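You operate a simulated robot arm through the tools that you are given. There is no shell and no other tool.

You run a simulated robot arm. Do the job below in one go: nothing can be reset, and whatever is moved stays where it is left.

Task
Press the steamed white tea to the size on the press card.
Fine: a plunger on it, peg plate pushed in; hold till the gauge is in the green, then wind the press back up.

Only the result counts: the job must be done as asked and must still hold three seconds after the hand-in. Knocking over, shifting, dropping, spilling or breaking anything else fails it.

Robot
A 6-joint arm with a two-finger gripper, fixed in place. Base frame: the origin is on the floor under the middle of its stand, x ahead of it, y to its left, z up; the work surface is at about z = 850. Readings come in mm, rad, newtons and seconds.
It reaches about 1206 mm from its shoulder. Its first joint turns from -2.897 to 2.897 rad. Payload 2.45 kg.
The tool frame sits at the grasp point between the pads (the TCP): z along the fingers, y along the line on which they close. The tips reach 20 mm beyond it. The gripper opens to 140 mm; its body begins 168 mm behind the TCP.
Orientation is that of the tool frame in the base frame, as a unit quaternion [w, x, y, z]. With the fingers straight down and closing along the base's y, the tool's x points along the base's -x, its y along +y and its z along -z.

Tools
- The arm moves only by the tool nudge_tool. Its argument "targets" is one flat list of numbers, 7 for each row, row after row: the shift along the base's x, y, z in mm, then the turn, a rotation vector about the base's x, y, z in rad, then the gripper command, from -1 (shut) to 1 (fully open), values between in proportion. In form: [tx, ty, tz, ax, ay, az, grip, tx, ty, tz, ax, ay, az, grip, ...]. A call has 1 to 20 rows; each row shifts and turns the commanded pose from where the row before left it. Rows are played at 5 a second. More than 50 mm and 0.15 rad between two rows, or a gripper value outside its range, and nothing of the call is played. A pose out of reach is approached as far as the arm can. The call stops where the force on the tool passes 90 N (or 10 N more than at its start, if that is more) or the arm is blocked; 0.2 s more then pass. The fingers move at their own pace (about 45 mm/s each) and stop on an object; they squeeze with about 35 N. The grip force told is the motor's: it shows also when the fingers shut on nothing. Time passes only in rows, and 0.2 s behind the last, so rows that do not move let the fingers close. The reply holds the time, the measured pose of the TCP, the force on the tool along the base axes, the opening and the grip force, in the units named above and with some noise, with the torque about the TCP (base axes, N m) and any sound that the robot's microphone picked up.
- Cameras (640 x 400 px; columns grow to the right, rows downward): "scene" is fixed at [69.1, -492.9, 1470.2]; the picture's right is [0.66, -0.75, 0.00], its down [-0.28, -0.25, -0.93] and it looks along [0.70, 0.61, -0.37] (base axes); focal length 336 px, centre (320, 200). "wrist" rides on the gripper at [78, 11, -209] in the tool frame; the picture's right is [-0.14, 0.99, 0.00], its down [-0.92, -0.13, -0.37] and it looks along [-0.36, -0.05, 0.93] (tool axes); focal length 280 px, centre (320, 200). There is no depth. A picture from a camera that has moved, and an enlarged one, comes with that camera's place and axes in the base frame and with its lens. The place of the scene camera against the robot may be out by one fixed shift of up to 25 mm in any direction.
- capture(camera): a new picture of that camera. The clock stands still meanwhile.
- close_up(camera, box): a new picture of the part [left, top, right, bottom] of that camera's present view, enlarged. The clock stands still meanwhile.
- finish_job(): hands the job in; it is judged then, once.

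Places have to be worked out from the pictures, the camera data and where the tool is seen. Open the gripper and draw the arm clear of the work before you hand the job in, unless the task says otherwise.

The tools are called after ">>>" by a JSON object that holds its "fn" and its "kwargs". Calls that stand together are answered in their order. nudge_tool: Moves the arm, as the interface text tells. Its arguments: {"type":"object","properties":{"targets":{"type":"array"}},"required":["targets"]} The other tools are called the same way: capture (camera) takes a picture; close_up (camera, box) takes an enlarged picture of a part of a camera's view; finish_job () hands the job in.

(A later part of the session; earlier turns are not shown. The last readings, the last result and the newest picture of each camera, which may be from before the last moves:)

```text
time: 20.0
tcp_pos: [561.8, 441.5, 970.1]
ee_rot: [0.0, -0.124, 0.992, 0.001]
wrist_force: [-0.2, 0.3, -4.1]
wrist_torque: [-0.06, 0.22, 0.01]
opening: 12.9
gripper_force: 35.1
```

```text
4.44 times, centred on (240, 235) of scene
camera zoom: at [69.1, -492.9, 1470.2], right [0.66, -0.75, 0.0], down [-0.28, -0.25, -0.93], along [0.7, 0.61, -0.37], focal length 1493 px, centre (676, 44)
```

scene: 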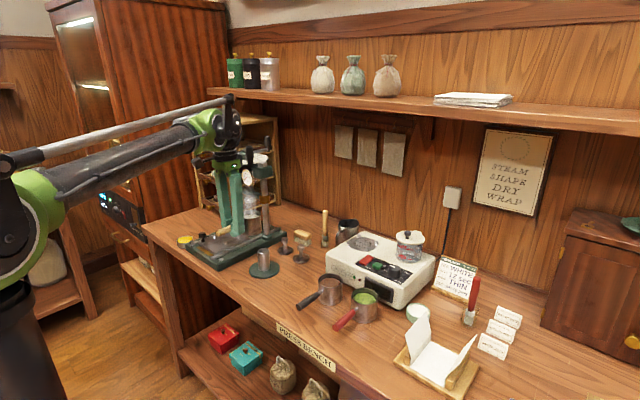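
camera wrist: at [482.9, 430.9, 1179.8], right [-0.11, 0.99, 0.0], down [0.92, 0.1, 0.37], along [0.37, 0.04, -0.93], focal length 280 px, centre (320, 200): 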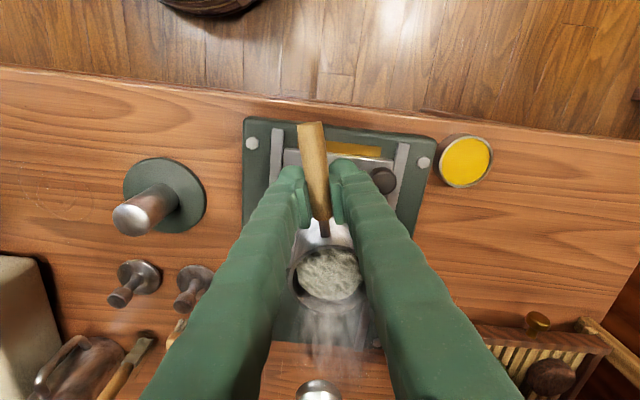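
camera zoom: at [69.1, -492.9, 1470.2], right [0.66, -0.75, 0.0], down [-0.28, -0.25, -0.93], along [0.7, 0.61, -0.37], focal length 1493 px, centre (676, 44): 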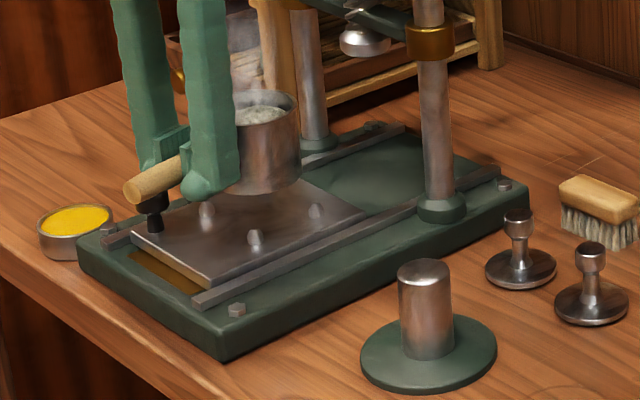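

In the scene view the mould hangs about 8 mm short in x of the peg-nest centre and is right in y. I shift +7 mm in x and lower 16 mm so the gap to the pegs is small enough to judge closely.

>>> {"fn": "nudge_tool", "kwargs": {"targets": [4, 0, -6, 0, 0, 0, -1, 3, 0.5, -10, 0, 0, 0, -1, 0, 0, 0, 0, 0, 0, -1]}}

>>> {"fn": "close_up", "kwargs": {"camera": "scene", "box": [210, 200, 280, 260]}}

>>> {"fn": "close_up", "kwargs": {"camera": "wrist", "box": [240, 100, 420, 360]}}

```text
time: 20.8
tcp_pos: [568.7, 441.4, 954.0]
ee_rot: [0.0, -0.124, 0.992, 0.001]
wrist_force: [0.2, 0.6, -3.5]
wrist_torque: [-0.06, 0.22, -0.01]
opening: 13.1
gripper_force: 35.0
```

```text
6.67 times, centred on (245, 230) of scene
camera zoom: at [69.1, -492.9, 1470.2], right [0.66, -0.75, 0.0], down [-0.28, -0.25, -0.93], along [0.7, 0.61, -0.37], focal length 2240 px, centre (820, 0)
```

zoom: 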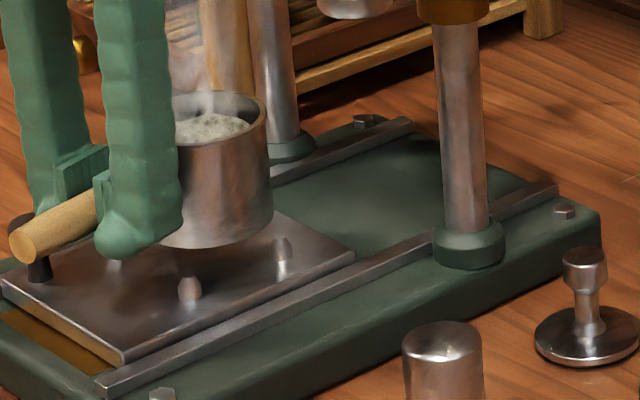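

```text
1.54 times, centred on (330, 230) of wrist
camera zoom: at [490.3, 431.4, 1163.5], right [-0.11, 0.99, 0.0], down [0.92, 0.1, 0.37], along [0.37, 0.04, -0.93], focal length 431 px, centre (305, 154)
```

zoom: 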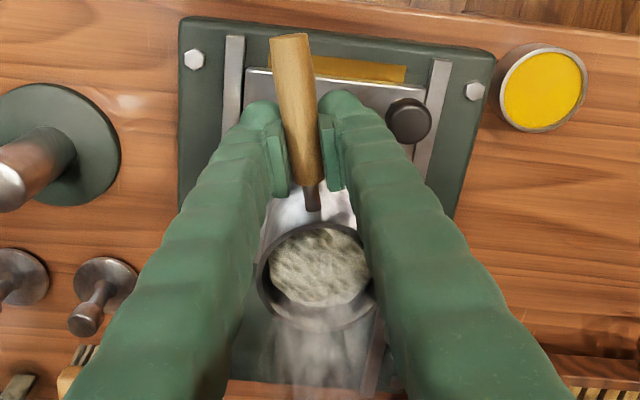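

Scene and wrist views together say the mould is within a few mm: about +1 in x and −2.5 in y from the nest centre. I shift y by +2, lower 9 mm and look again.

>>> {"fn": "nudge_tool", "kwargs": {"targets": [0, 2, -5, 0, 0, 0, -1, 0, 0, -4, 0, 0, 0, -1, 0, 0, 0, 0, 0, 0, -1]}}

>>> {"fn": "close_up", "kwargs": {"camera": "scene", "box": [210, 210, 260, 255]}}

>>> {"fn": "close_up", "kwargs": {"camera": "wrist", "box": [270, 180, 390, 330]}}

```text
time: 21.6
tcp_pos: [570.2, 443.1, 944.9]
ee_rot: [-0.001, -0.125, 0.992, 0.001]
wrist_force: [-0.2, -3.0, -1.4]
wrist_torque: [-0.07, 0.12, -0.12]
opening: 12.7
gripper_force: 35.0
```

```text
8.89 times, centred on (235, 232) of scene
camera zoom: at [69.1, -492.9, 1470.2], right [0.66, -0.75, 0.0], down [-0.28, -0.25, -0.93], along [0.7, 0.61, -0.37], focal length 2986 px, centre (1076, -89)
```

zoom: 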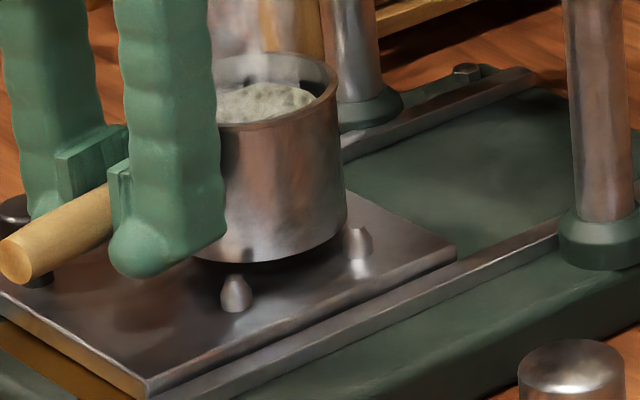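

```text
2.67 times, centred on (330, 255) of wrist
camera zoom: at [490.7, 433.6, 1153.7], right [-0.11, 0.99, 0.0], down [0.92, 0.1, 0.37], along [0.37, 0.04, -0.93], focal length 748 px, centre (293, 53)
```

zoom: 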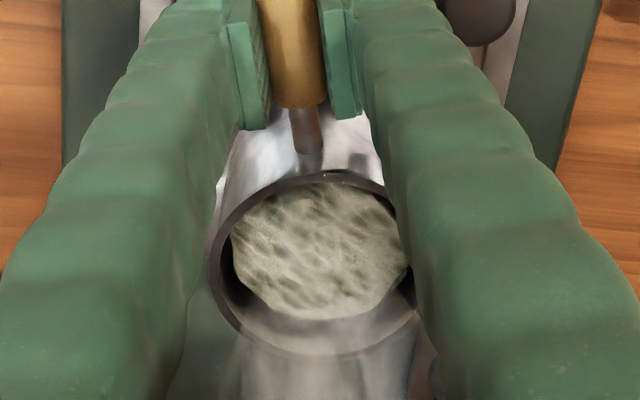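

Light contact has begun: −3 N in y at about the front +y peg, so the mould is slightly too far +y. I back y by 1.5 mm and x by 1 mm and lower gently further.

>>> {"fn": "nudge_tool", "kwargs": {"targets": [-1, -1.5, 1, 0, 0, 0, -1, 0, 0, -3, 0, 0, 0, -1, 0, 0, -2, 0, 0, 0, -1, 0, 0, 0, 0, 0, 0, -1]}}

>>> {"fn": "close_up", "kwargs": {"camera": "scene", "box": [210, 210, 260, 255]}}

```text
time: 22.6
tcp_pos: [569.6, 441.9, 940.9]
ee_rot: [0.0, -0.124, 0.992, 0.001]
wrist_force: [-0.6, 0.4, -2.9]
wrist_torque: [-0.05, 0.19, 0.07]
opening: 12.6
gripper_force: 35.1
```

```text
8.89 times, centred on (235, 232) of scene
camera zoom: at [69.1, -492.9, 1470.2], right [0.66, -0.75, 0.0], down [-0.28, -0.25, -0.93], along [0.7, 0.61, -0.37], focal length 2986 px, centre (1076, -89)
```

zoom: 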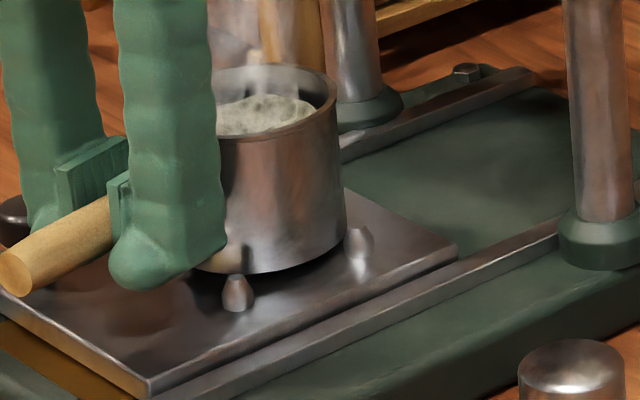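

Forces are back to just the mould's weight. I keep lowering in small steps.

>>> {"fn": "nudge_tool", "kwargs": {"targets": [0, 0, -3, 0, 0, 0, -1, 0, 0, -3, 0, 0, 0, -1, 0, 0, 0, 0, 0, 0, -1]}}

>>> {"fn": "close_up", "kwargs": {"camera": "scene", "box": [210, 210, 260, 255]}}

```text
time: 23.4
tcp_pos: [568.6, 442.9, 935.3]
ee_rot: [0.001, -0.124, 0.992, 0.001]
wrist_force: [1.1, 1.5, 5.1]
wrist_torque: [0.19, -0.76, 0.1]
opening: 12.9
gripper_force: 34.5
```

```text
8.89 times, centred on (235, 232) of scene
camera zoom: at [69.1, -492.9, 1470.2], right [0.66, -0.75, 0.0], down [-0.28, -0.25, -0.93], along [0.7, 0.61, -0.37], focal length 2986 px, centre (1076, -89)
```

zoom: 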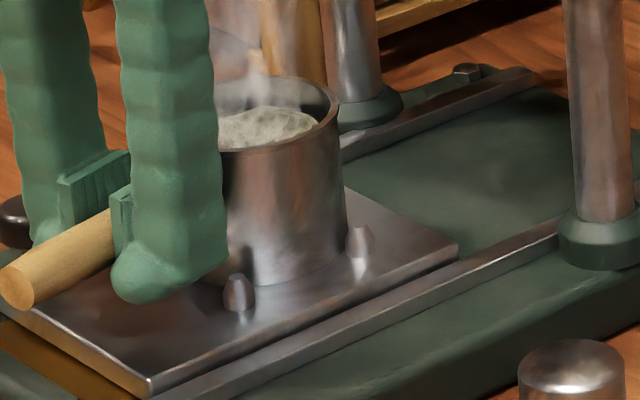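

Some support appeared (+8 N, lever toward the far side) while the bottom still looks several mm above the plate. I check from the wrist camera before pushing further.

>>> {"fn": "close_up", "kwargs": {"camera": "wrist", "box": [240, 150, 420, 350]}}

>>> {"fn": "close_up", "kwargs": {"camera": "scene", "box": [220, 215, 250, 250]}}

```text
2.00 times, centred on (330, 250) of wrist
camera zoom: at [489.2, 432.0, 1143.8], right [-0.11, 0.99, 0.0], down [0.92, 0.1, 0.37], along [0.37, 0.04, -0.93], focal length 561 px, centre (300, 100)
```

zoom: 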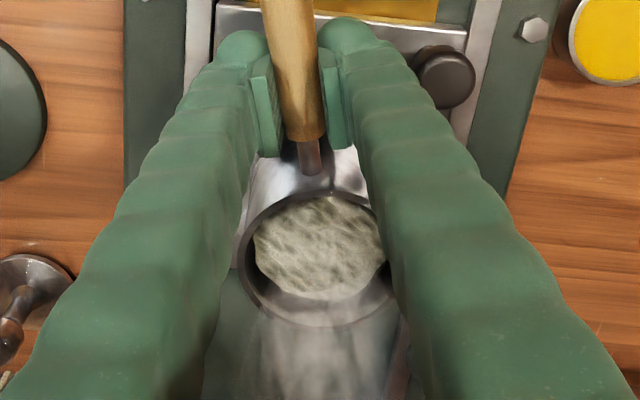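

```text
11.43 times, centred on (235, 232) of scene
camera zoom: at [69.1, -492.9, 1470.2], right [0.66, -0.75, 0.0], down [-0.28, -0.25, -0.93], along [0.7, 0.61, -0.37], focal length 3840 px, centre (1291, -171)
```

zoom: 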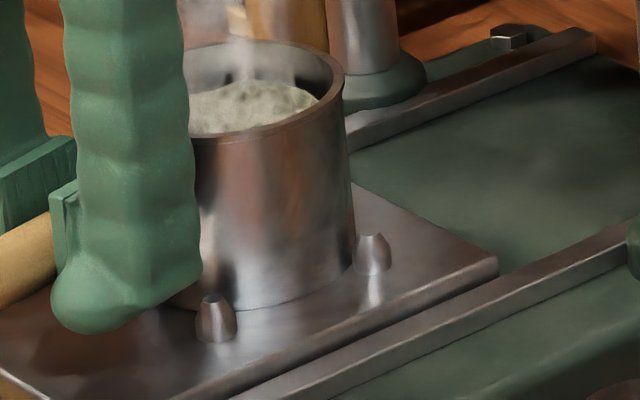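

The support lever points along the handle to the mould's far edge, so the mould droops a few degrees and its far edge has touched the plate. I pitch the tool 0.05 rad to level it and lower a few mm more.

>>> {"fn": "nudge_tool", "kwargs": {"targets": [0, 0, 0, 0.0124, -0.0485, 0, -1, 0, 0, -2, 0, 0, 0, -1, 0, 0, -1.5, 0, 0, 0, -1, 0, 0, 0, 0, 0, 0, -1]}}

>>> {"fn": "close_up", "kwargs": {"camera": "scene", "box": [215, 210, 255, 250]}}

```text
time: 24.4
tcp_pos: [568.1, 442.3, 932.2]
ee_rot: [0.026, -0.125, 0.992, 0.004]
wrist_force: [0.3, 0.4, 22.7]
wrist_torque: [0.21, -0.69, 0.0]
opening: 12.4
gripper_force: 35.2
```

```text
10.00 times, centred on (235, 230) of scene
camera zoom: at [69.1, -492.9, 1470.2], right [0.66, -0.75, 0.0], down [-0.28, -0.25, -0.93], along [0.7, 0.61, -0.37], focal length 3360 px, centre (1170, -100)
```

zoom: 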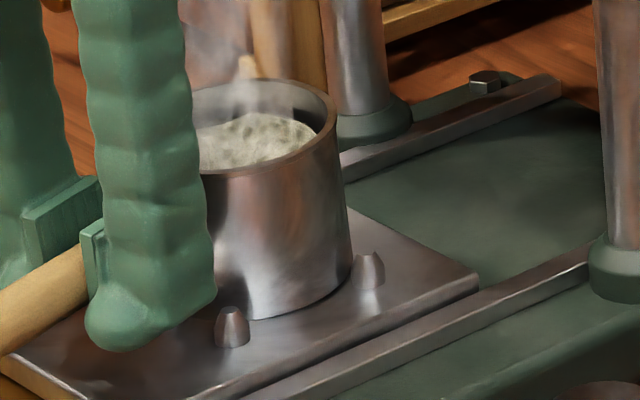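

Now the load sits at the near edge (26 N), so the mould is down on the plate and slightly over-corrected. I ease the pitch back by half and raise a touch to unload before releasing.

>>> {"fn": "nudge_tool", "kwargs": {"targets": [0, 0, 0.5, -0.006, 0.024, 0, -1, 0, 0, 0.5, 0, 0, 0, -1, 0, 0, 0, 0, 0, 0, -1]}}

>>> {"fn": "close_up", "kwargs": {"camera": "scene", "box": [215, 210, 255, 250]}}

```text
time: 25.2
tcp_pos: [568.6, 442.9, 931.3]
ee_rot: [0.012, -0.124, 0.992, 0.002]
wrist_force: [0.1, 3.7, 7.1]
wrist_torque: [0.07, -0.13, 0.1]
opening: 12.9
gripper_force: 34.8
```

```text
10.00 times, centred on (235, 230) of scene
camera zoom: at [69.1, -492.9, 1470.2], right [0.66, -0.75, 0.0], down [-0.28, -0.25, -0.93], along [0.7, 0.61, -0.37], focal length 3360 px, centre (1170, -100)
```

zoom: 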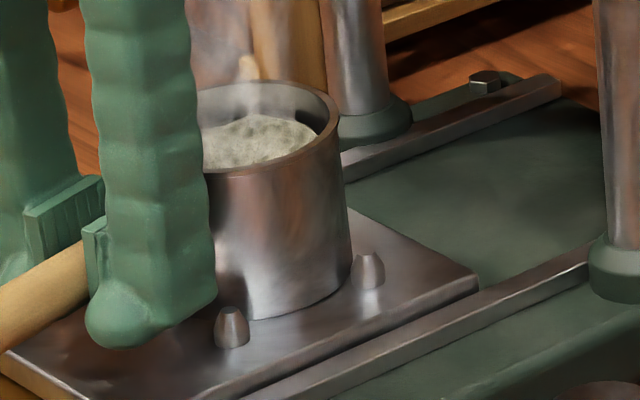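

The mould looks seated flat between the pegs. I open to 30 mm only (the plate knob is near the +y finger) and look.

>>> {"fn": "nudge_tool", "kwargs": {"targets": [0, 0, 0, 0, 0, 0, -0.571, 0, 0, 0, 0, 0, 0, -0.571, 0, 0, 0, 0, 0, 0, -0.571]}}

>>> {"fn": "close_up", "kwargs": {"camera": "scene", "box": [215, 210, 255, 250]}}

>>> {"fn": "close_up", "kwargs": {"camera": "wrist", "box": [240, 100, 420, 300]}}

```text
time: 26.0
tcp_pos: [568.8, 442.7, 931.9]
ee_rot: [0.013, -0.125, 0.992, 0.002]
wrist_force: [0.3, 0.2, 0.5]
wrist_torque: [0.04, 0.0, 0.01]
opening: 30.1
gripper_force: 0.0
```

```text
10.00 times, centred on (235, 230) of scene
camera zoom: at [69.1, -492.9, 1470.2], right [0.66, -0.75, 0.0], down [-0.28, -0.25, -0.93], along [0.7, 0.61, -0.37], focal length 3360 px, centre (1170, -100)
```

zoom: 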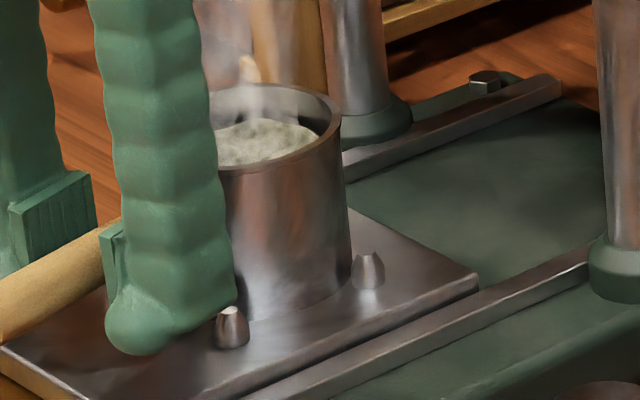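

```text
2.00 times, centred on (330, 200) of wrist
camera zoom: at [484.1, 430.6, 1139.5], right [-0.11, 0.99, 0.0], down [0.91, 0.1, 0.39], along [0.39, 0.05, -0.92], focal length 561 px, centre (300, 200)
```

zoom: 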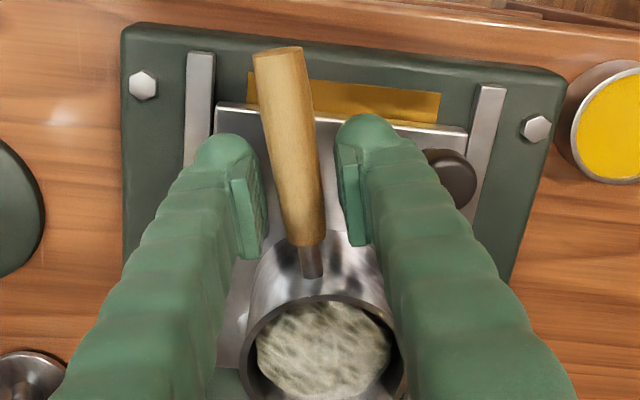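

Released cleanly; the mould stands free. I raise straight up, then step back in x to inspect the seat from above.

>>> {"fn": "nudge_tool", "kwargs": {"targets": [0, 0, 20, 0, 0, 0, -0.571, 0, 0, 35, 0, 0, 0, -0.571, 0, 0, 45, -0.0064, 0.0245, 0, -0.571, 0, 0, 45, 0, 0, -0.125, -0.571, 10, 8, 45, 0, 0, -0.124, 0.3, 10, 8, 0, 0, 0, 0, 0.3]}}

>>> {"fn": "capture", "kwargs": {"camera": "wrist"}}

>>> {"fn": "close_up", "kwargs": {"camera": "scene", "box": [200, 200, 260, 260]}}

```text
time: 27.4
tcp_pos: [588.5, 459.1, 1123.6]
ee_rot: [0.001, 0.001, 1.0, 0.001]
wrist_force: [-0.2, 1.0, -0.3]
wrist_torque: [-0.01, -0.04, -0.03]
opening: 82.7
gripper_force: 0.0
```

```text
taken
camera wrist: at [509.9, 468.6, 1332.6], right [0.14, 0.99, 0.0], down [0.92, -0.13, 0.37], along [0.37, -0.05, -0.93], focal length 280 px, centre (320, 200)
```

wrist: 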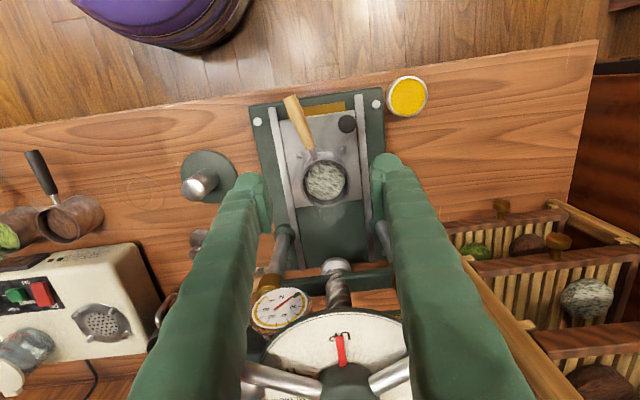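

```text
6.67 times, centred on (230, 230) of scene
camera zoom: at [69.1, -492.9, 1470.2], right [0.66, -0.75, 0.0], down [-0.28, -0.25, -0.93], along [0.7, 0.61, -0.37], focal length 2240 px, centre (920, 0)
```

zoom: 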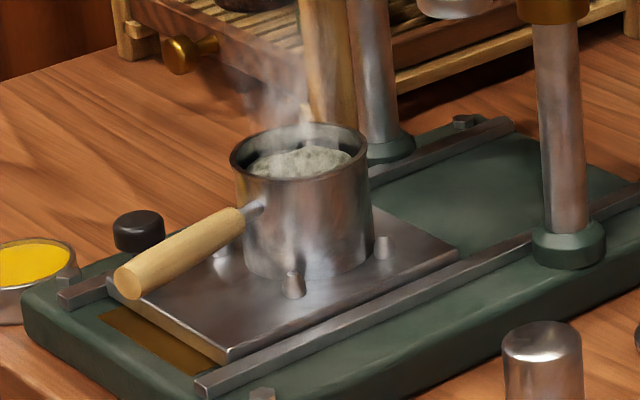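

>>> {"fn": "close_up", "kwargs": {"camera": "wrist", "box": [240, 70, 400, 230]}}

>>> {"fn": "close_up", "kwargs": {"camera": "wrist", "box": [230, 240, 420, 400]}}

>>> {"fn": "close_up", "kwargs": {"camera": "scene", "box": [205, 135, 285, 215]}}

```text
2.50 times, centred on (320, 150) of wrist
camera zoom: at [509.9, 468.6, 1332.6], right [0.14, 0.99, 0.0], down [0.92, -0.13, 0.37], along [0.37, -0.05, -0.93], focal length 701 px, centre (320, 325)
```

zoom: 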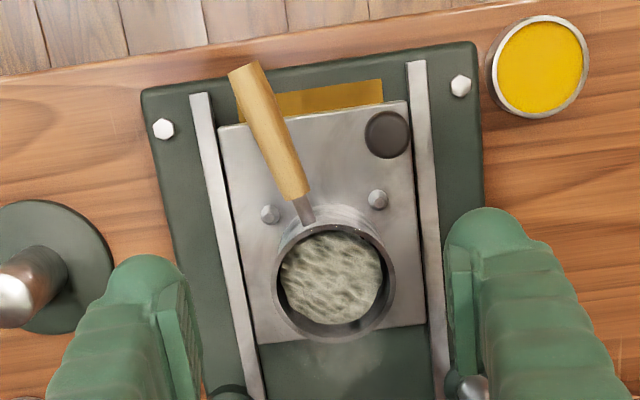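

```text
2.50 times, centred on (325, 320) of wrist
camera zoom: at [509.9, 468.6, 1332.6], right [0.14, 0.99, 0.0], down [0.92, -0.13, 0.37], along [0.37, -0.05, -0.93], focal length 701 px, centre (308, -100)
```

zoom: 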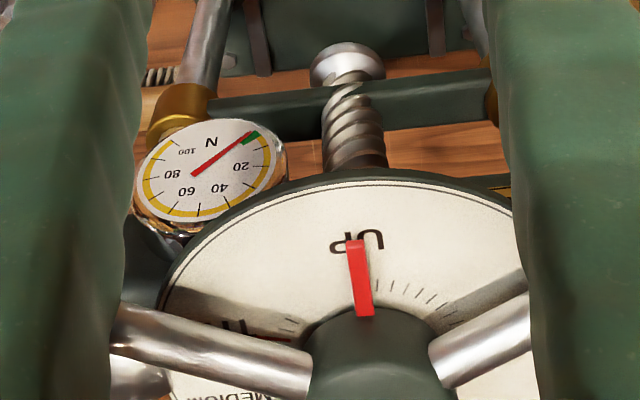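

```text
5.00 times, centred on (245, 175) of scene
camera zoom: at [69.1, -492.9, 1470.2], right [0.66, -0.75, 0.0], down [-0.28, -0.25, -0.93], along [0.7, 0.61, -0.37], focal length 1680 px, centre (695, 325)
```

zoom: 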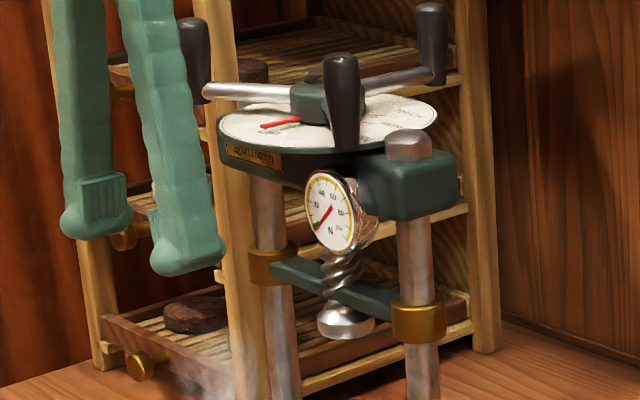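

The mould is well seated: centre ≈(637, 459), rim z≈945. The gauge shows 0 N inside its narrow green zone, so in pressing it will jump and then relax into green. Next I inspect the two plungers.

>>> {"fn": "nudge_tool", "kwargs": {"targets": [0, -48, 0, 0, 0, 0, 0.3, 5, -48, 0, 0, 0, 0, 0.3, 15, -45, -10, 0, 0, 0, 0.3, 20, -40, -10, 0, 0, 0, 0.3, 25, -40, -15, 0, 0, 0, 0.3, 25, -10, -20, 0, 0, 0, 0.3, 10, 0, -10, 0, 0, 0, 0.3]}}

>>> {"fn": "capture", "kwargs": {"camera": "wrist"}}

>>> {"fn": "close_up", "kwargs": {"camera": "scene", "box": [255, 210, 345, 290]}}

```text
time: 29.0
tcp_pos: [689.6, 226.7, 1055.0]
ee_rot: [0.001, 0.0, 1.0, 0.002]
wrist_force: [0.0, 1.1, -0.1]
wrist_torque: [0.01, -0.05, 0.0]
opening: 90.9
gripper_force: 0.1
```

```text
taken
camera wrist: at [610.5, 236.3, 1265.4], right [0.14, 0.99, 0.0], down [0.92, -0.13, 0.37], along [0.37, -0.05, -0.93], focal length 280 px, centre (320, 200)
```

wrist: 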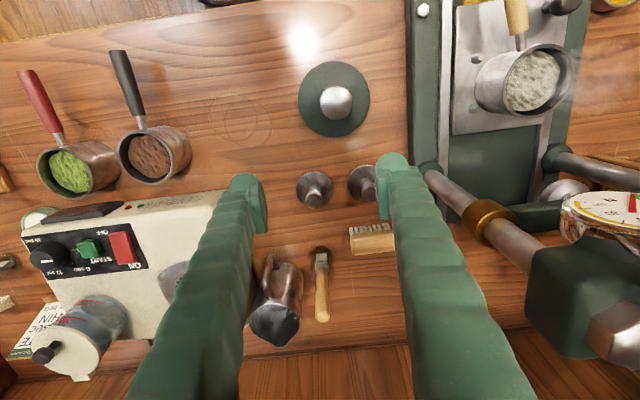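

```text
5.00 times, centred on (300, 250) of scene
camera zoom: at [69.1, -492.9, 1470.2], right [0.66, -0.75, 0.0], down [-0.28, -0.25, -0.93], along [0.7, 0.61, -0.37], focal length 1680 px, centre (420, -50)
```

zoom: 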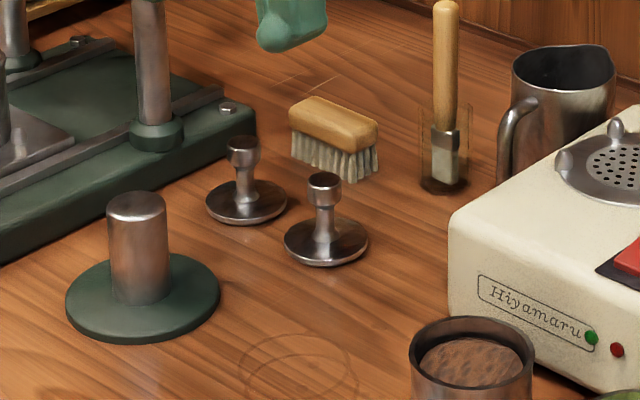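

Both plungers look identical (≈45 mm tall, knob ≈22 mm). I zoom to fix their places and pick the freer one.

>>> {"fn": "close_up", "kwargs": {"camera": "wrist", "box": [270, 130, 410, 270]}}

```text
2.86 times, centred on (340, 200) of wrist
camera zoom: at [610.5, 236.3, 1265.4], right [0.14, 0.99, 0.0], down [0.92, -0.13, 0.37], along [0.37, -0.05, -0.93], focal length 801 px, centre (263, 200)
```

zoom: 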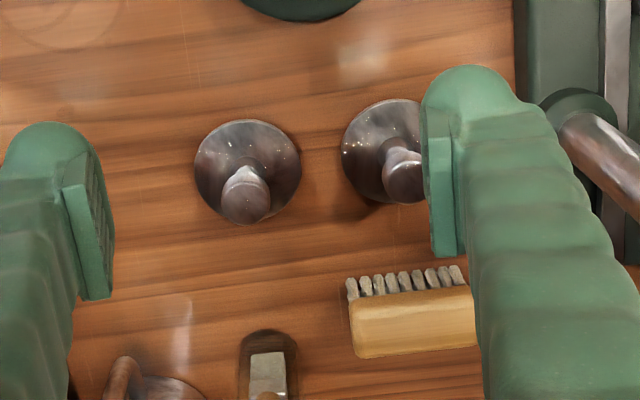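

Plunger A stands at about (755, 207.5), disc ≈58.5 mm, clear of neighbours. I move above it with 50 mm opening and check alignment.

>>> {"fn": "nudge_tool", "kwargs": {"targets": [33, -10, -25, 0, 0, 0, -0.286, 33, -9, -30, 0, 0, 0, -0.286, 0, 0, -30, 0, 0, 0, -0.286, 0, 0, -10, 0, 0, 0, -0.286, 0, 0, 0, 0, 0, 0, -0.286]}}

>>> {"fn": "close_up", "kwargs": {"camera": "wrist", "box": [240, 100, 400, 260]}}

>>> {"fn": "close_up", "kwargs": {"camera": "scene", "box": [255, 210, 345, 290]}}

```text
time: 30.2
tcp_pos: [756.1, 208.0, 962.7]
ee_rot: [0.001, 0.0, 1.0, 0.001]
wrist_force: [-0.8, -0.2, 0.0]
wrist_torque: [0.03, 0.01, -0.02]
opening: 50.0
gripper_force: 0.0
```

```text
2.50 times, centred on (320, 180) of wrist
camera zoom: at [676.0, 217.7, 1171.2], right [0.14, 0.99, 0.0], down [0.92, -0.13, 0.37], along [0.37, -0.05, -0.93], focal length 701 px, centre (320, 250)
```

zoom: 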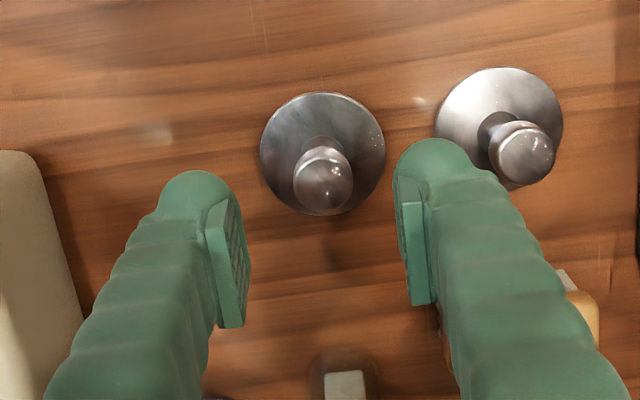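

```text
5.00 times, centred on (300, 250) of scene
camera zoom: at [69.1, -492.9, 1470.2], right [0.66, -0.75, 0.0], down [-0.28, -0.25, -0.93], along [0.7, 0.61, -0.37], focal length 1680 px, centre (420, -50)
```

zoom: 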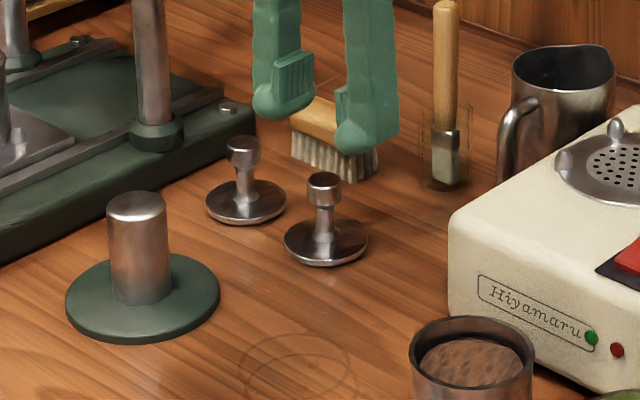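

Aligned within 1–2 mm. I shift 1.5 mm in y and lower to knob height (z≈884), then check before gripping.

>>> {"fn": "nudge_tool", "kwargs": {"targets": [-0.5, 1.5, -35, 0, 0, 0, -0.286, 0, 0, -30, 0, 0, 0, -0.286, 0, 0, -13, 0, 0, 0, -0.286, 0, 0, 0, 0, 0, 0, -0.286]}}

>>> {"fn": "close_up", "kwargs": {"camera": "scene", "box": [265, 200, 345, 280]}}

>>> {"fn": "close_up", "kwargs": {"camera": "wrist", "box": [240, 100, 400, 260]}}

```text
time: 31.2
tcp_pos: [753.4, 209.5, 883.5]
ee_rot: [0.001, 0.0, 1.0, 0.001]
wrist_force: [-0.2, -0.2, -1.0]
wrist_torque: [0.03, -0.02, 0.01]
opening: 50.0
gripper_force: 0.0
```

```text
5.00 times, centred on (305, 240) of scene
camera zoom: at [69.1, -492.9, 1470.2], right [0.66, -0.75, 0.0], down [-0.28, -0.25, -0.93], along [0.7, 0.61, -0.37], focal length 1680 px, centre (395, 0)
```

zoom: 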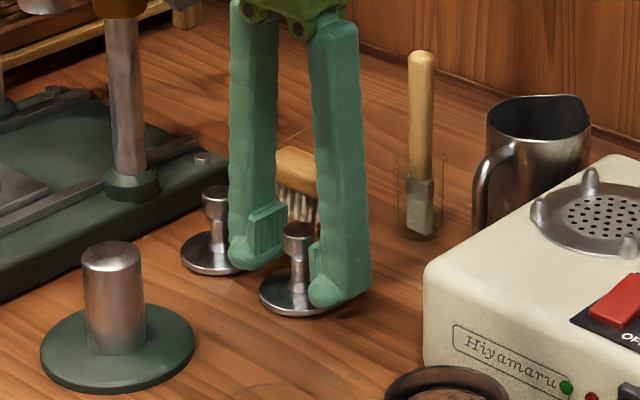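

```text
2.50 times, centred on (320, 180) of wrist
camera zoom: at [674.7, 219.6, 1093.1], right [0.14, 0.99, 0.0], down [0.92, -0.13, 0.37], along [0.37, -0.05, -0.93], focal length 701 px, centre (320, 250)
```

zoom: 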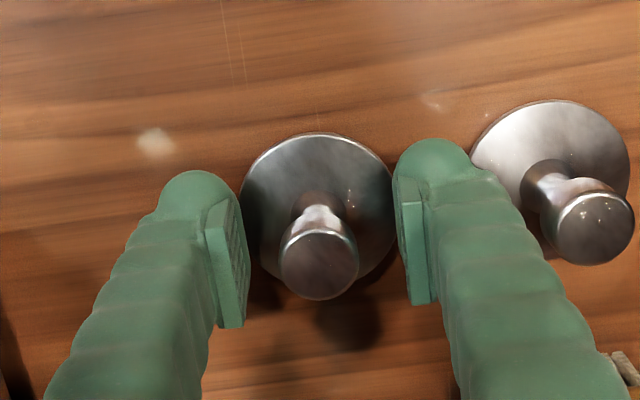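

The knob is about 3 mm beyond the pad centre in x; I correct that and close on it.

>>> {"fn": "nudge_tool", "kwargs": {"targets": [3, 0, 0, 0, 0, 0, -0.286, 0, 0, 0, 0, 0, 0, -1, 0, 0, 0, 0, 0, 0, -1, 0, 0, 0, 0, 0, 0, -1, 0, 0, 0, 0, 0, 0, -1]}}

>>> {"fn": "close_up", "kwargs": {"camera": "scene", "box": [265, 200, 345, 280]}}

>>> {"fn": "close_up", "kwargs": {"camera": "wrist", "box": [240, 100, 400, 260]}}

```text
time: 32.4
tcp_pos: [757.7, 209.1, 883.8]
ee_rot: [0.0, 0.0, 1.0, 0.001]
wrist_force: [0.3, -0.7, -0.7]
wrist_torque: [0.0, 0.01, -0.01]
opening: 19.2
gripper_force: 34.5
```

```text
5.00 times, centred on (305, 240) of scene
camera zoom: at [69.1, -492.9, 1470.2], right [0.66, -0.75, 0.0], down [-0.28, -0.25, -0.93], along [0.7, 0.61, -0.37], focal length 1680 px, centre (395, 0)
```

zoom: 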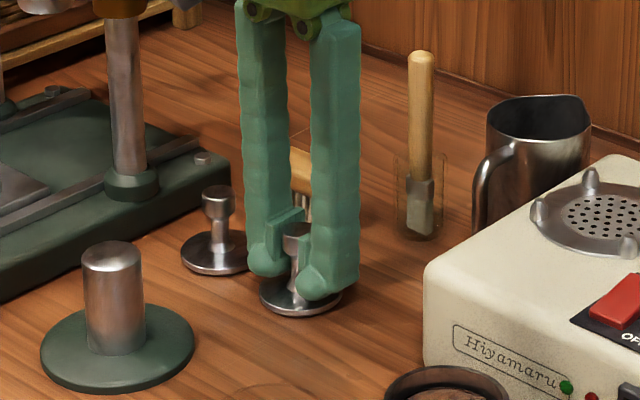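

```text
2.50 times, centred on (320, 180) of wrist
camera zoom: at [677.9, 219.3, 1093.0], right [0.14, 0.99, 0.0], down [0.92, -0.13, 0.37], along [0.37, -0.05, -0.93], focal length 701 px, centre (320, 250)
```

zoom: 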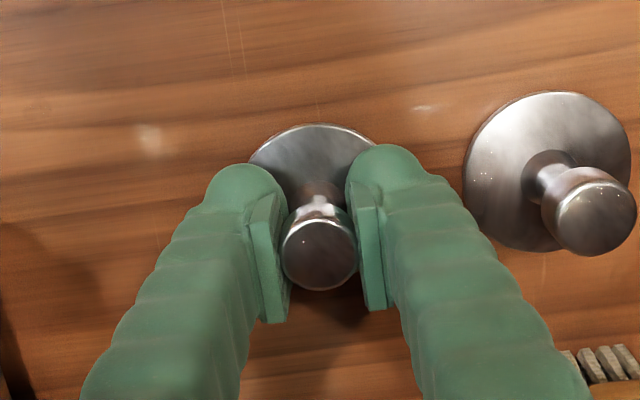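

The knob is held at 19.2 mm. I lift only 4 mm first to test the hold.

>>> {"fn": "nudge_tool", "kwargs": {"targets": [0, 0, 2, 0, 0, 0, -1, 0, 0, 2, 0, 0, 0, -1, 0, 0, 0, 0, 0, 0, -1]}}

>>> {"fn": "close_up", "kwargs": {"camera": "scene", "box": [265, 200, 345, 280]}}

```text
time: 33.2
tcp_pos: [757.8, 209.9, 888.0]
ee_rot: [-0.001, 0.0, 1.0, 0.001]
wrist_force: [-0.3, -0.2, -0.9]
wrist_torque: [0.0, -0.01, -0.01]
opening: 19.2
gripper_force: 35.5
```

```text
5.00 times, centred on (305, 240) of scene
camera zoom: at [69.1, -492.9, 1470.2], right [0.66, -0.75, 0.0], down [-0.28, -0.25, -0.93], along [0.7, 0.61, -0.37], focal length 1680 px, centre (395, 0)
```

zoom: 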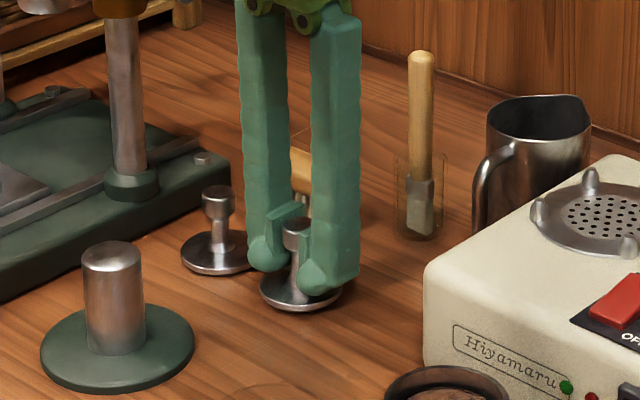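

The hold is good, but the palm would foul the dial's front edge with the tool upright over the mould. So I set the plunger back down, open, and re-grip it with the tool leaned back 0.5 rad (plunger staying upright).

>>> {"fn": "nudge_tool", "kwargs": {"targets": [0, 0, -2, 0, 0, 0, -1, 0, 0, -2, 0, 0, 0, -1, 0, 0, 0, 0, 0, 0, -0.286, 0, 0, 0, 0, 0, 0, -0.286, 0, 0, 0, 0, 0, 0, -0.286, 0, 0, 8, 0, 0, 0, -0.286, 0, 0, 0, 0, -0.125, 0, -0.286, 0, 0, 0, 0, -0.125, 0, -0.286, 0, 0, 0, 0, -0.125, 0, -0.286, 0, 0, 0, 0, -0.125, 0, -0.286, 0, 0, 0, 0, 0, 0, -0.286]}}

>>> {"fn": "close_up", "kwargs": {"camera": "scene", "box": [245, 180, 345, 280]}}

>>> {"fn": "capture", "kwargs": {"camera": "wrist"}}

```text
time: 35.6
tcp_pos: [757.2, 209.4, 892.0]
ee_rot: [0.249, 0.0, 0.969, 0.0]
wrist_force: [-0.4, 0.3, 0.0]
wrist_torque: [-0.01, 0.0, -0.01]
opening: 50.2
gripper_force: 0.0
```

```text
4.00 times, centred on (295, 230) of scene
camera zoom: at [69.1, -492.9, 1470.2], right [0.66, -0.75, 0.0], down [-0.28, -0.25, -0.93], along [0.7, 0.61, -0.37], focal length 1344 px, centre (420, 80)
```

zoom: 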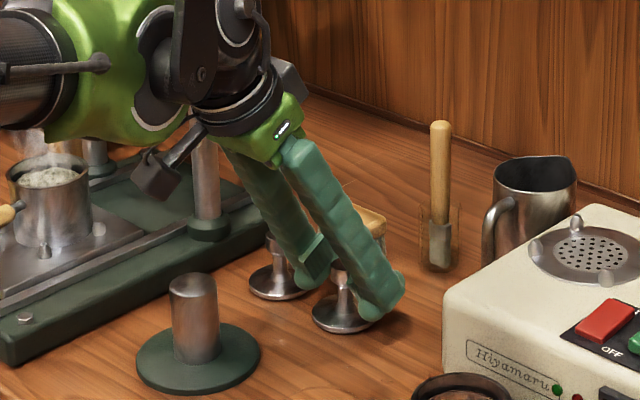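

```text
taken
camera wrist: at [587.4, 219.4, 1038.0], right [0.12, 0.99, 0.07], down [0.63, -0.13, 0.77], along [0.77, -0.05, -0.64], focal length 280 px, centre (320, 200)
```

wrist: 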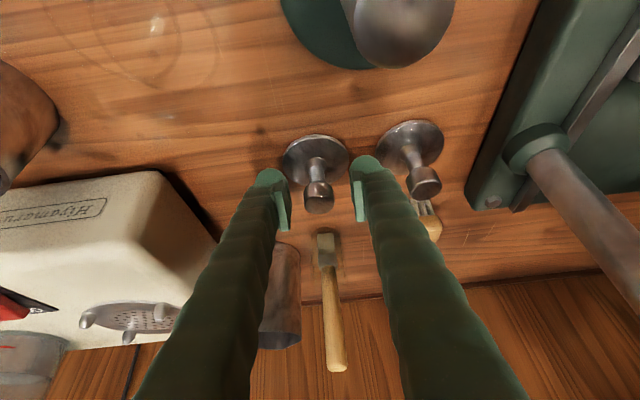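

The plunger is upright between the leaned pads. I lower 5 mm and close on the knob again, then lift 5 mm to test.

>>> {"fn": "nudge_tool", "kwargs": {"targets": [0, 0, -5, 0, 0, 0, -0.286, 0, 0, 0, 0, 0, 0, -1, 0, 0, 0, 0, 0, 0, -1, 0, 0, 0, 0, 0, 0, -1, 0, 0, 0, 0, 0, 0, -1, 0, 0, 2, 0, 0, 0, -1, 0, 0, 3, 0, 0, 0, -1, 0, 0, 0, 0, 0, 0, -1]}}

>>> {"fn": "close_up", "kwargs": {"camera": "scene", "box": [265, 200, 345, 280]}}

>>> {"fn": "close_up", "kwargs": {"camera": "wrist", "box": [250, 110, 390, 250]}}

```text
time: 37.4
tcp_pos: [757.5, 209.6, 891.3]
ee_rot: [0.248, -0.001, 0.969, 0.0]
wrist_force: [-1.0, 0.1, -2.2]
wrist_torque: [-0.01, 0.03, -0.02]
opening: 19.2
gripper_force: 34.7
```

```text
5.00 times, centred on (305, 240) of scene
camera zoom: at [69.1, -492.9, 1470.2], right [0.66, -0.75, 0.0], down [-0.28, -0.25, -0.93], along [0.7, 0.61, -0.37], focal length 1680 px, centre (395, 0)
```

zoom: 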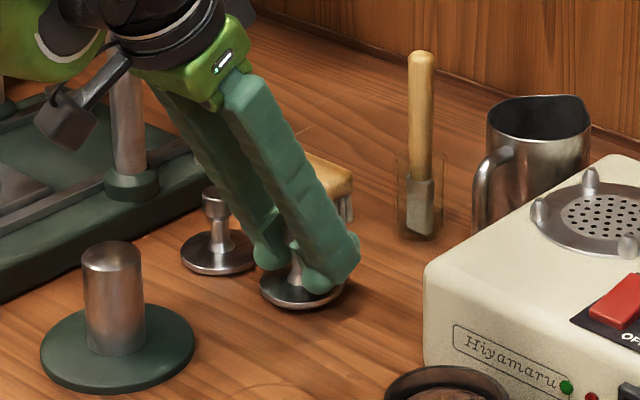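

```text
2.86 times, centred on (320, 180) of wrist
camera zoom: at [587.8, 219.4, 1038.2], right [0.12, 0.99, 0.07], down [0.63, -0.13, 0.77], along [0.77, -0.05, -0.64], focal length 801 px, centre (320, 257)
```

zoom: 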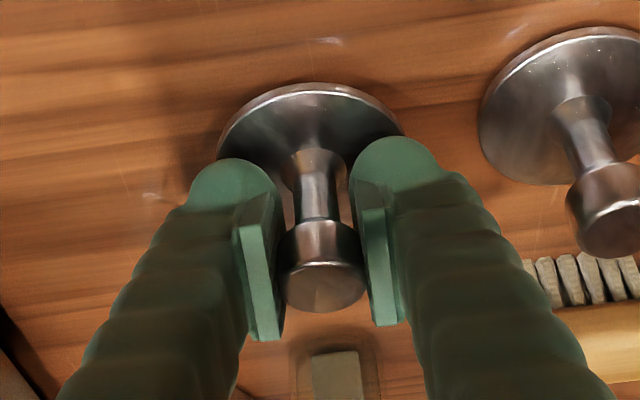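

The plunger hangs upright in the grip, about 5 mm off the table. I lift it to z≈1020 and carry it to above the mould.

>>> {"fn": "nudge_tool", "kwargs": {"targets": [0, 0, 30, 0, 0, 0, -1, 0, 0, 40, 0, 0, 0, -1, 0, 0, 40, 0, 0, 0, -1, -25, 0, 19, 0, 0, 0, -1, -35, 10, 0, 0, 0, 0, -1, -30, 30, 0, 0, 0, 0, -1, -20, 40, 0, 0, 0, 0, -1, -10, 40, 0, 0, 0, 0, -1, -4, 40, 0, 0, 0, 0, -1, 0, 40, 0, 0, 0, 0, -1, 0, 35, 0, 0, 0, 0, -1, 0, 14, 0, 0, 0, 0, -1, 0, 0, 0, 0, 0, 0, -1]}}

>>> {"fn": "capture", "kwargs": {"camera": "wrist"}}

>>> {"fn": "close_up", "kwargs": {"camera": "scene", "box": [190, 160, 290, 260]}}

```text
time: 40.2
tcp_pos: [634.2, 458.1, 1021.0]
ee_rot: [0.248, 0.0, 0.969, 0.0]
wrist_force: [0.5, -0.4, -2.0]
wrist_torque: [0.02, 0.0, 0.01]
opening: 18.9
gripper_force: 34.7
```

```text
taken
camera wrist: at [463.8, 467.8, 1168.0], right [0.12, 0.99, 0.07], down [0.63, -0.13, 0.77], along [0.77, -0.05, -0.64], focal length 280 px, centre (320, 200)
```

wrist: 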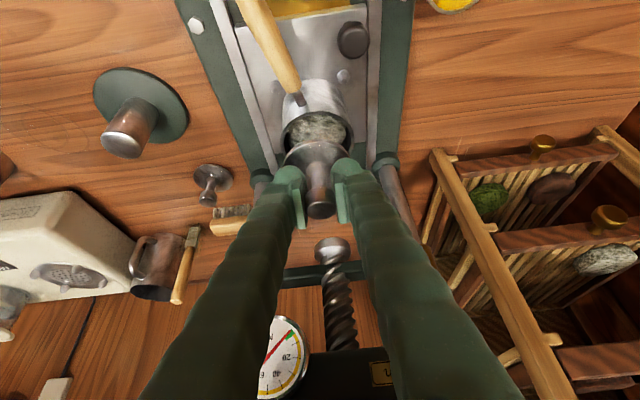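

```text
4.00 times, centred on (240, 210) of scene
camera zoom: at [69.1, -492.9, 1470.2], right [0.66, -0.75, 0.0], down [-0.28, -0.25, -0.93], along [0.7, 0.61, -0.37], focal length 1344 px, centre (640, 160)
```

zoom: 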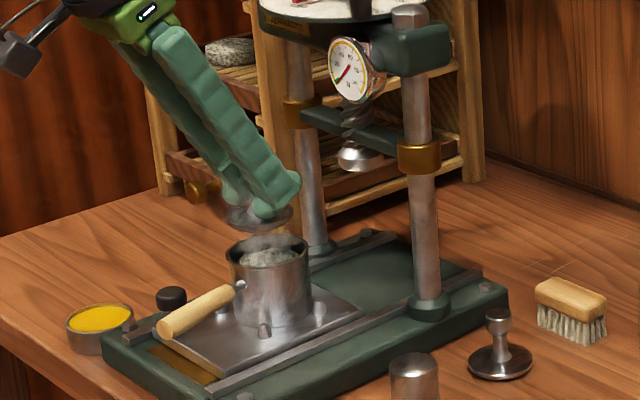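

>>> {"fn": "close_up", "kwargs": {"camera": "scene", "box": [210, 190, 260, 240]}}

>>> {"fn": "close_up", "kwargs": {"camera": "wrist", "box": [260, 70, 400, 230]}}

```text
8.00 times, centred on (235, 215) of scene
camera zoom: at [69.1, -492.9, 1470.2], right [0.66, -0.75, 0.0], down [-0.28, -0.25, -0.93], along [0.7, 0.61, -0.37], focal length 2688 px, centre (1000, 80)
```

zoom: 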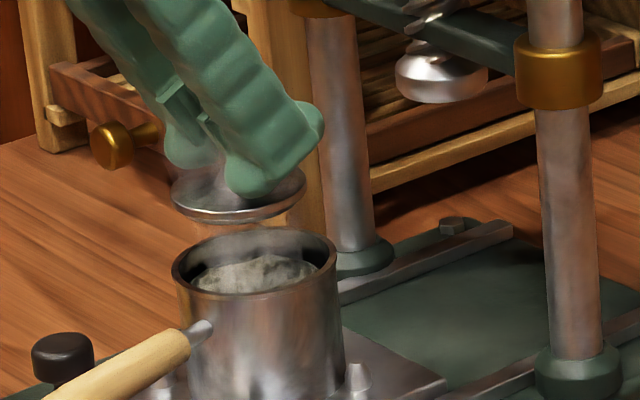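

```text
2.50 times, centred on (330, 150) of wrist
camera zoom: at [463.8, 467.8, 1168.0], right [0.12, 0.99, 0.07], down [0.63, -0.13, 0.77], along [0.77, -0.05, -0.64], focal length 701 px, centre (295, 325)
```

zoom: 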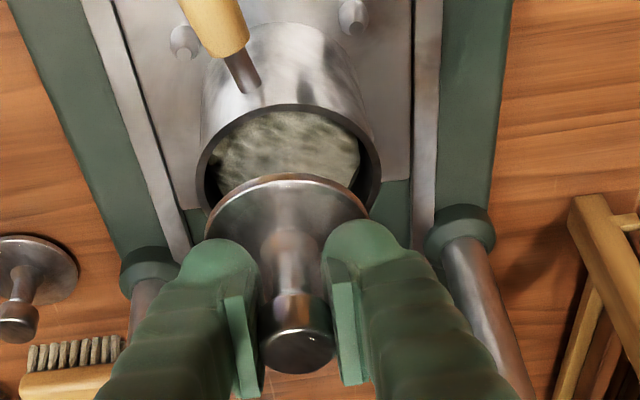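

Combining views, the plunger is about 4 mm short in x and 2 mm short in y of the mould's axis. I shift (+4, +2) and lower 24 mm so it hangs just over the rim.

>>> {"fn": "nudge_tool", "kwargs": {"targets": [4, 2, -12, 0, 0, 0, -1, 0, 0, -12, 0, 0, 0, -1, 0, 0, 0, 0, 0, 0, -1]}}

>>> {"fn": "close_up", "kwargs": {"camera": "scene", "box": [215, 200, 255, 240]}}

>>> {"fn": "close_up", "kwargs": {"camera": "wrist", "box": [260, 70, 400, 230]}}

```text
time: 41.0
tcp_pos: [637.4, 460.4, 997.4]
ee_rot: [0.248, 0.0, 0.969, 0.001]
wrist_force: [0.1, 0.3, -0.9]
wrist_torque: [-0.03, -0.03, -0.03]
opening: 19.4
gripper_force: 35.4
```

```text
10.00 times, centred on (235, 220) of scene
camera zoom: at [69.1, -492.9, 1470.2], right [0.66, -0.75, 0.0], down [-0.28, -0.25, -0.93], along [0.7, 0.61, -0.37], focal length 3360 px, centre (1170, 0)
```

zoom: 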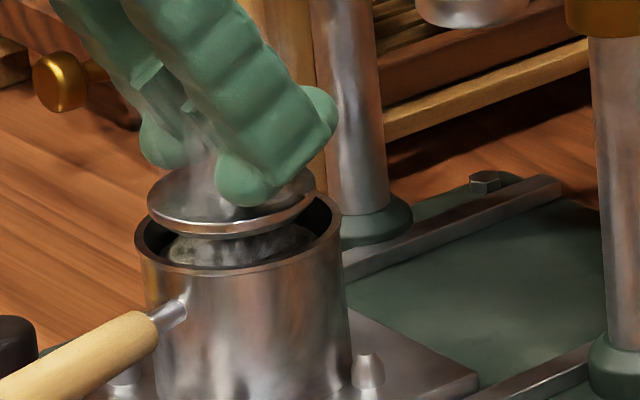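

```text
2.50 times, centred on (330, 150) of wrist
camera zoom: at [467.8, 470.0, 1143.8], right [0.12, 0.99, 0.07], down [0.63, -0.13, 0.77], along [0.77, -0.05, -0.64], focal length 701 px, centre (295, 325)
```

zoom: 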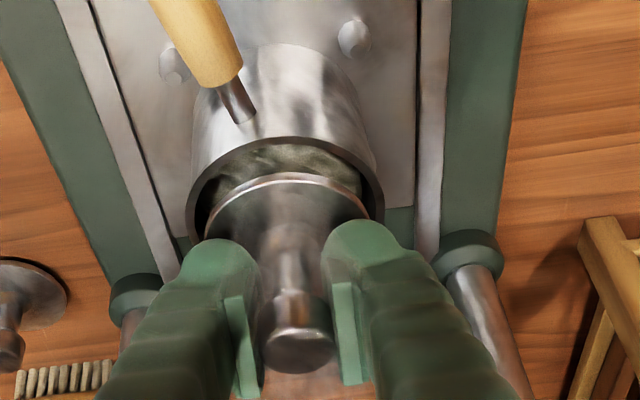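

The y looks matched; x is still ~2.5 mm short. I correct x and lower 9 mm to rim level, then look again.

>>> {"fn": "nudge_tool", "kwargs": {"targets": [2.5, 0, -5, 0, 0, 0, -1, 0, 0, -4, 0, 0, 0, -1, 0, 0, 0, 0, 0, 0, -1]}}

>>> {"fn": "close_up", "kwargs": {"camera": "scene", "box": [215, 200, 255, 240]}}

>>> {"fn": "close_up", "kwargs": {"camera": "wrist", "box": [270, 90, 380, 210]}}

```text
time: 41.8
tcp_pos: [639.5, 460.1, 988.1]
ee_rot: [0.248, 0.0, 0.969, 0.001]
wrist_force: [-0.2, -0.4, -1.6]
wrist_torque: [0.04, 0.01, 0.0]
opening: 19.4
gripper_force: 35.5
```

```text
10.00 times, centred on (235, 220) of scene
camera zoom: at [69.1, -492.9, 1470.2], right [0.66, -0.75, 0.0], down [-0.28, -0.25, -0.93], along [0.7, 0.61, -0.37], focal length 3360 px, centre (1170, 0)
```

zoom: 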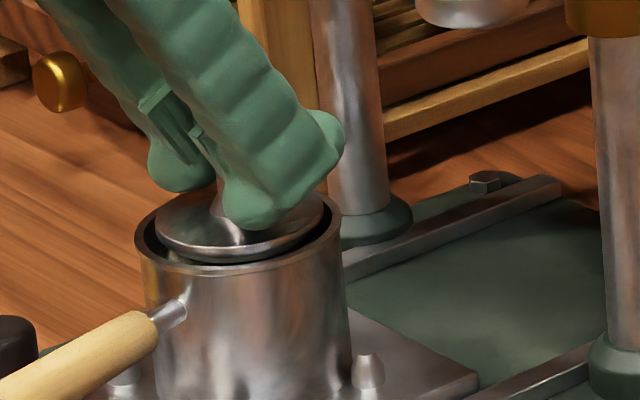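

```text
3.33 times, centred on (325, 150) of wrist
camera zoom: at [469.9, 470.1, 1133.9], right [0.12, 0.99, 0.07], down [0.63, -0.13, 0.77], along [0.77, -0.05, -0.64], focal length 935 px, centre (303, 367)
```

zoom: 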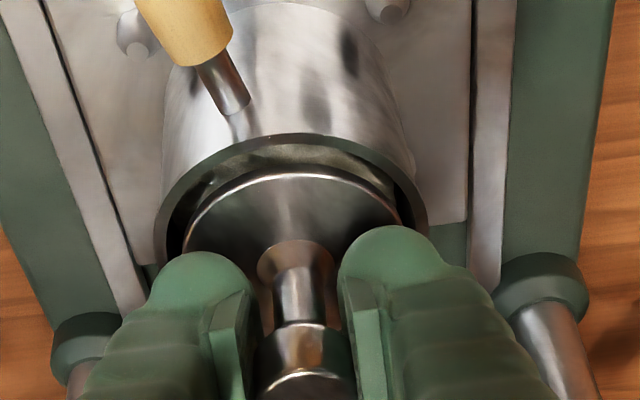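

The disc is now centred within the rim by eye in both views. I keep lowering in 3 mm steps until the tea takes its weight.

>>> {"fn": "nudge_tool", "kwargs": {"targets": [0, 0, -3, 0, 0, 0, -1, 0, 0, -3, 0, 0, 0, -1, 0, 0, 0, 0, 0, 0, -1]}}

>>> {"fn": "close_up", "kwargs": {"camera": "scene", "box": [215, 200, 255, 240]}}

```text
time: 42.6
tcp_pos: [640.4, 460.4, 981.9]
ee_rot: [0.247, 0.001, 0.969, 0.001]
wrist_force: [0.0, -0.2, 1.0]
wrist_torque: [-0.05, 0.01, -0.02]
opening: 19.3
gripper_force: 34.8
```

```text
10.00 times, centred on (235, 220) of scene
camera zoom: at [69.1, -492.9, 1470.2], right [0.66, -0.75, 0.0], down [-0.28, -0.25, -0.93], along [0.7, 0.61, -0.37], focal length 3360 px, centre (1170, 0)
```

zoom: 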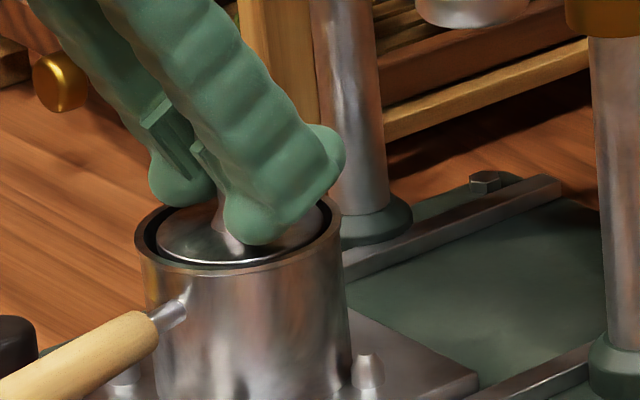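

The disc is inside the rim with very little contact force. A bit further down.

>>> {"fn": "nudge_tool", "kwargs": {"targets": [0, 0, -2, 0, 0, 0, -1, 0, 0, -2, 0, 0, 0, -1, 0, 0, 0, 0, 0, 0, -1]}}

>>> {"fn": "close_up", "kwargs": {"camera": "scene", "box": [215, 200, 255, 240]}}

>>> {"fn": "close_up", "kwargs": {"camera": "wrist", "box": [270, 90, 380, 210]}}

```text
time: 43.4
tcp_pos: [639.5, 460.9, 978.7]
ee_rot: [0.248, -0.001, 0.969, 0.001]
wrist_force: [0.5, -0.9, 1.0]
wrist_torque: [0.02, -0.03, 0.0]
opening: 19.2
gripper_force: 35.2
```

```text
10.00 times, centred on (235, 220) of scene
camera zoom: at [69.1, -492.9, 1470.2], right [0.66, -0.75, 0.0], down [-0.28, -0.25, -0.93], along [0.7, 0.61, -0.37], focal length 3360 px, centre (1170, 0)
```

zoom: 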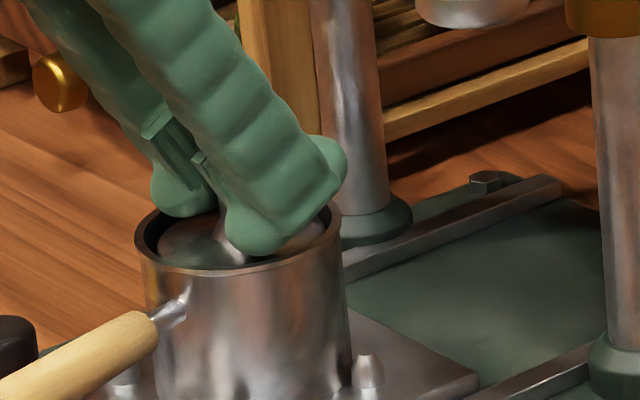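

```text
3.33 times, centred on (325, 150) of wrist
camera zoom: at [469.6, 469.8, 1124.2], right [0.12, 0.99, 0.07], down [0.63, -0.13, 0.77], along [0.77, -0.05, -0.64], focal length 935 px, centre (303, 367)
```

zoom: 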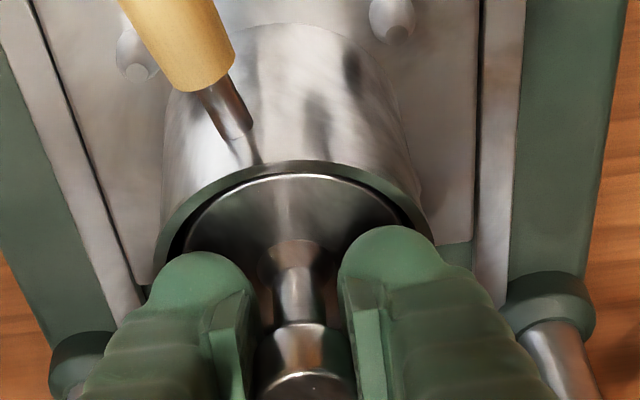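

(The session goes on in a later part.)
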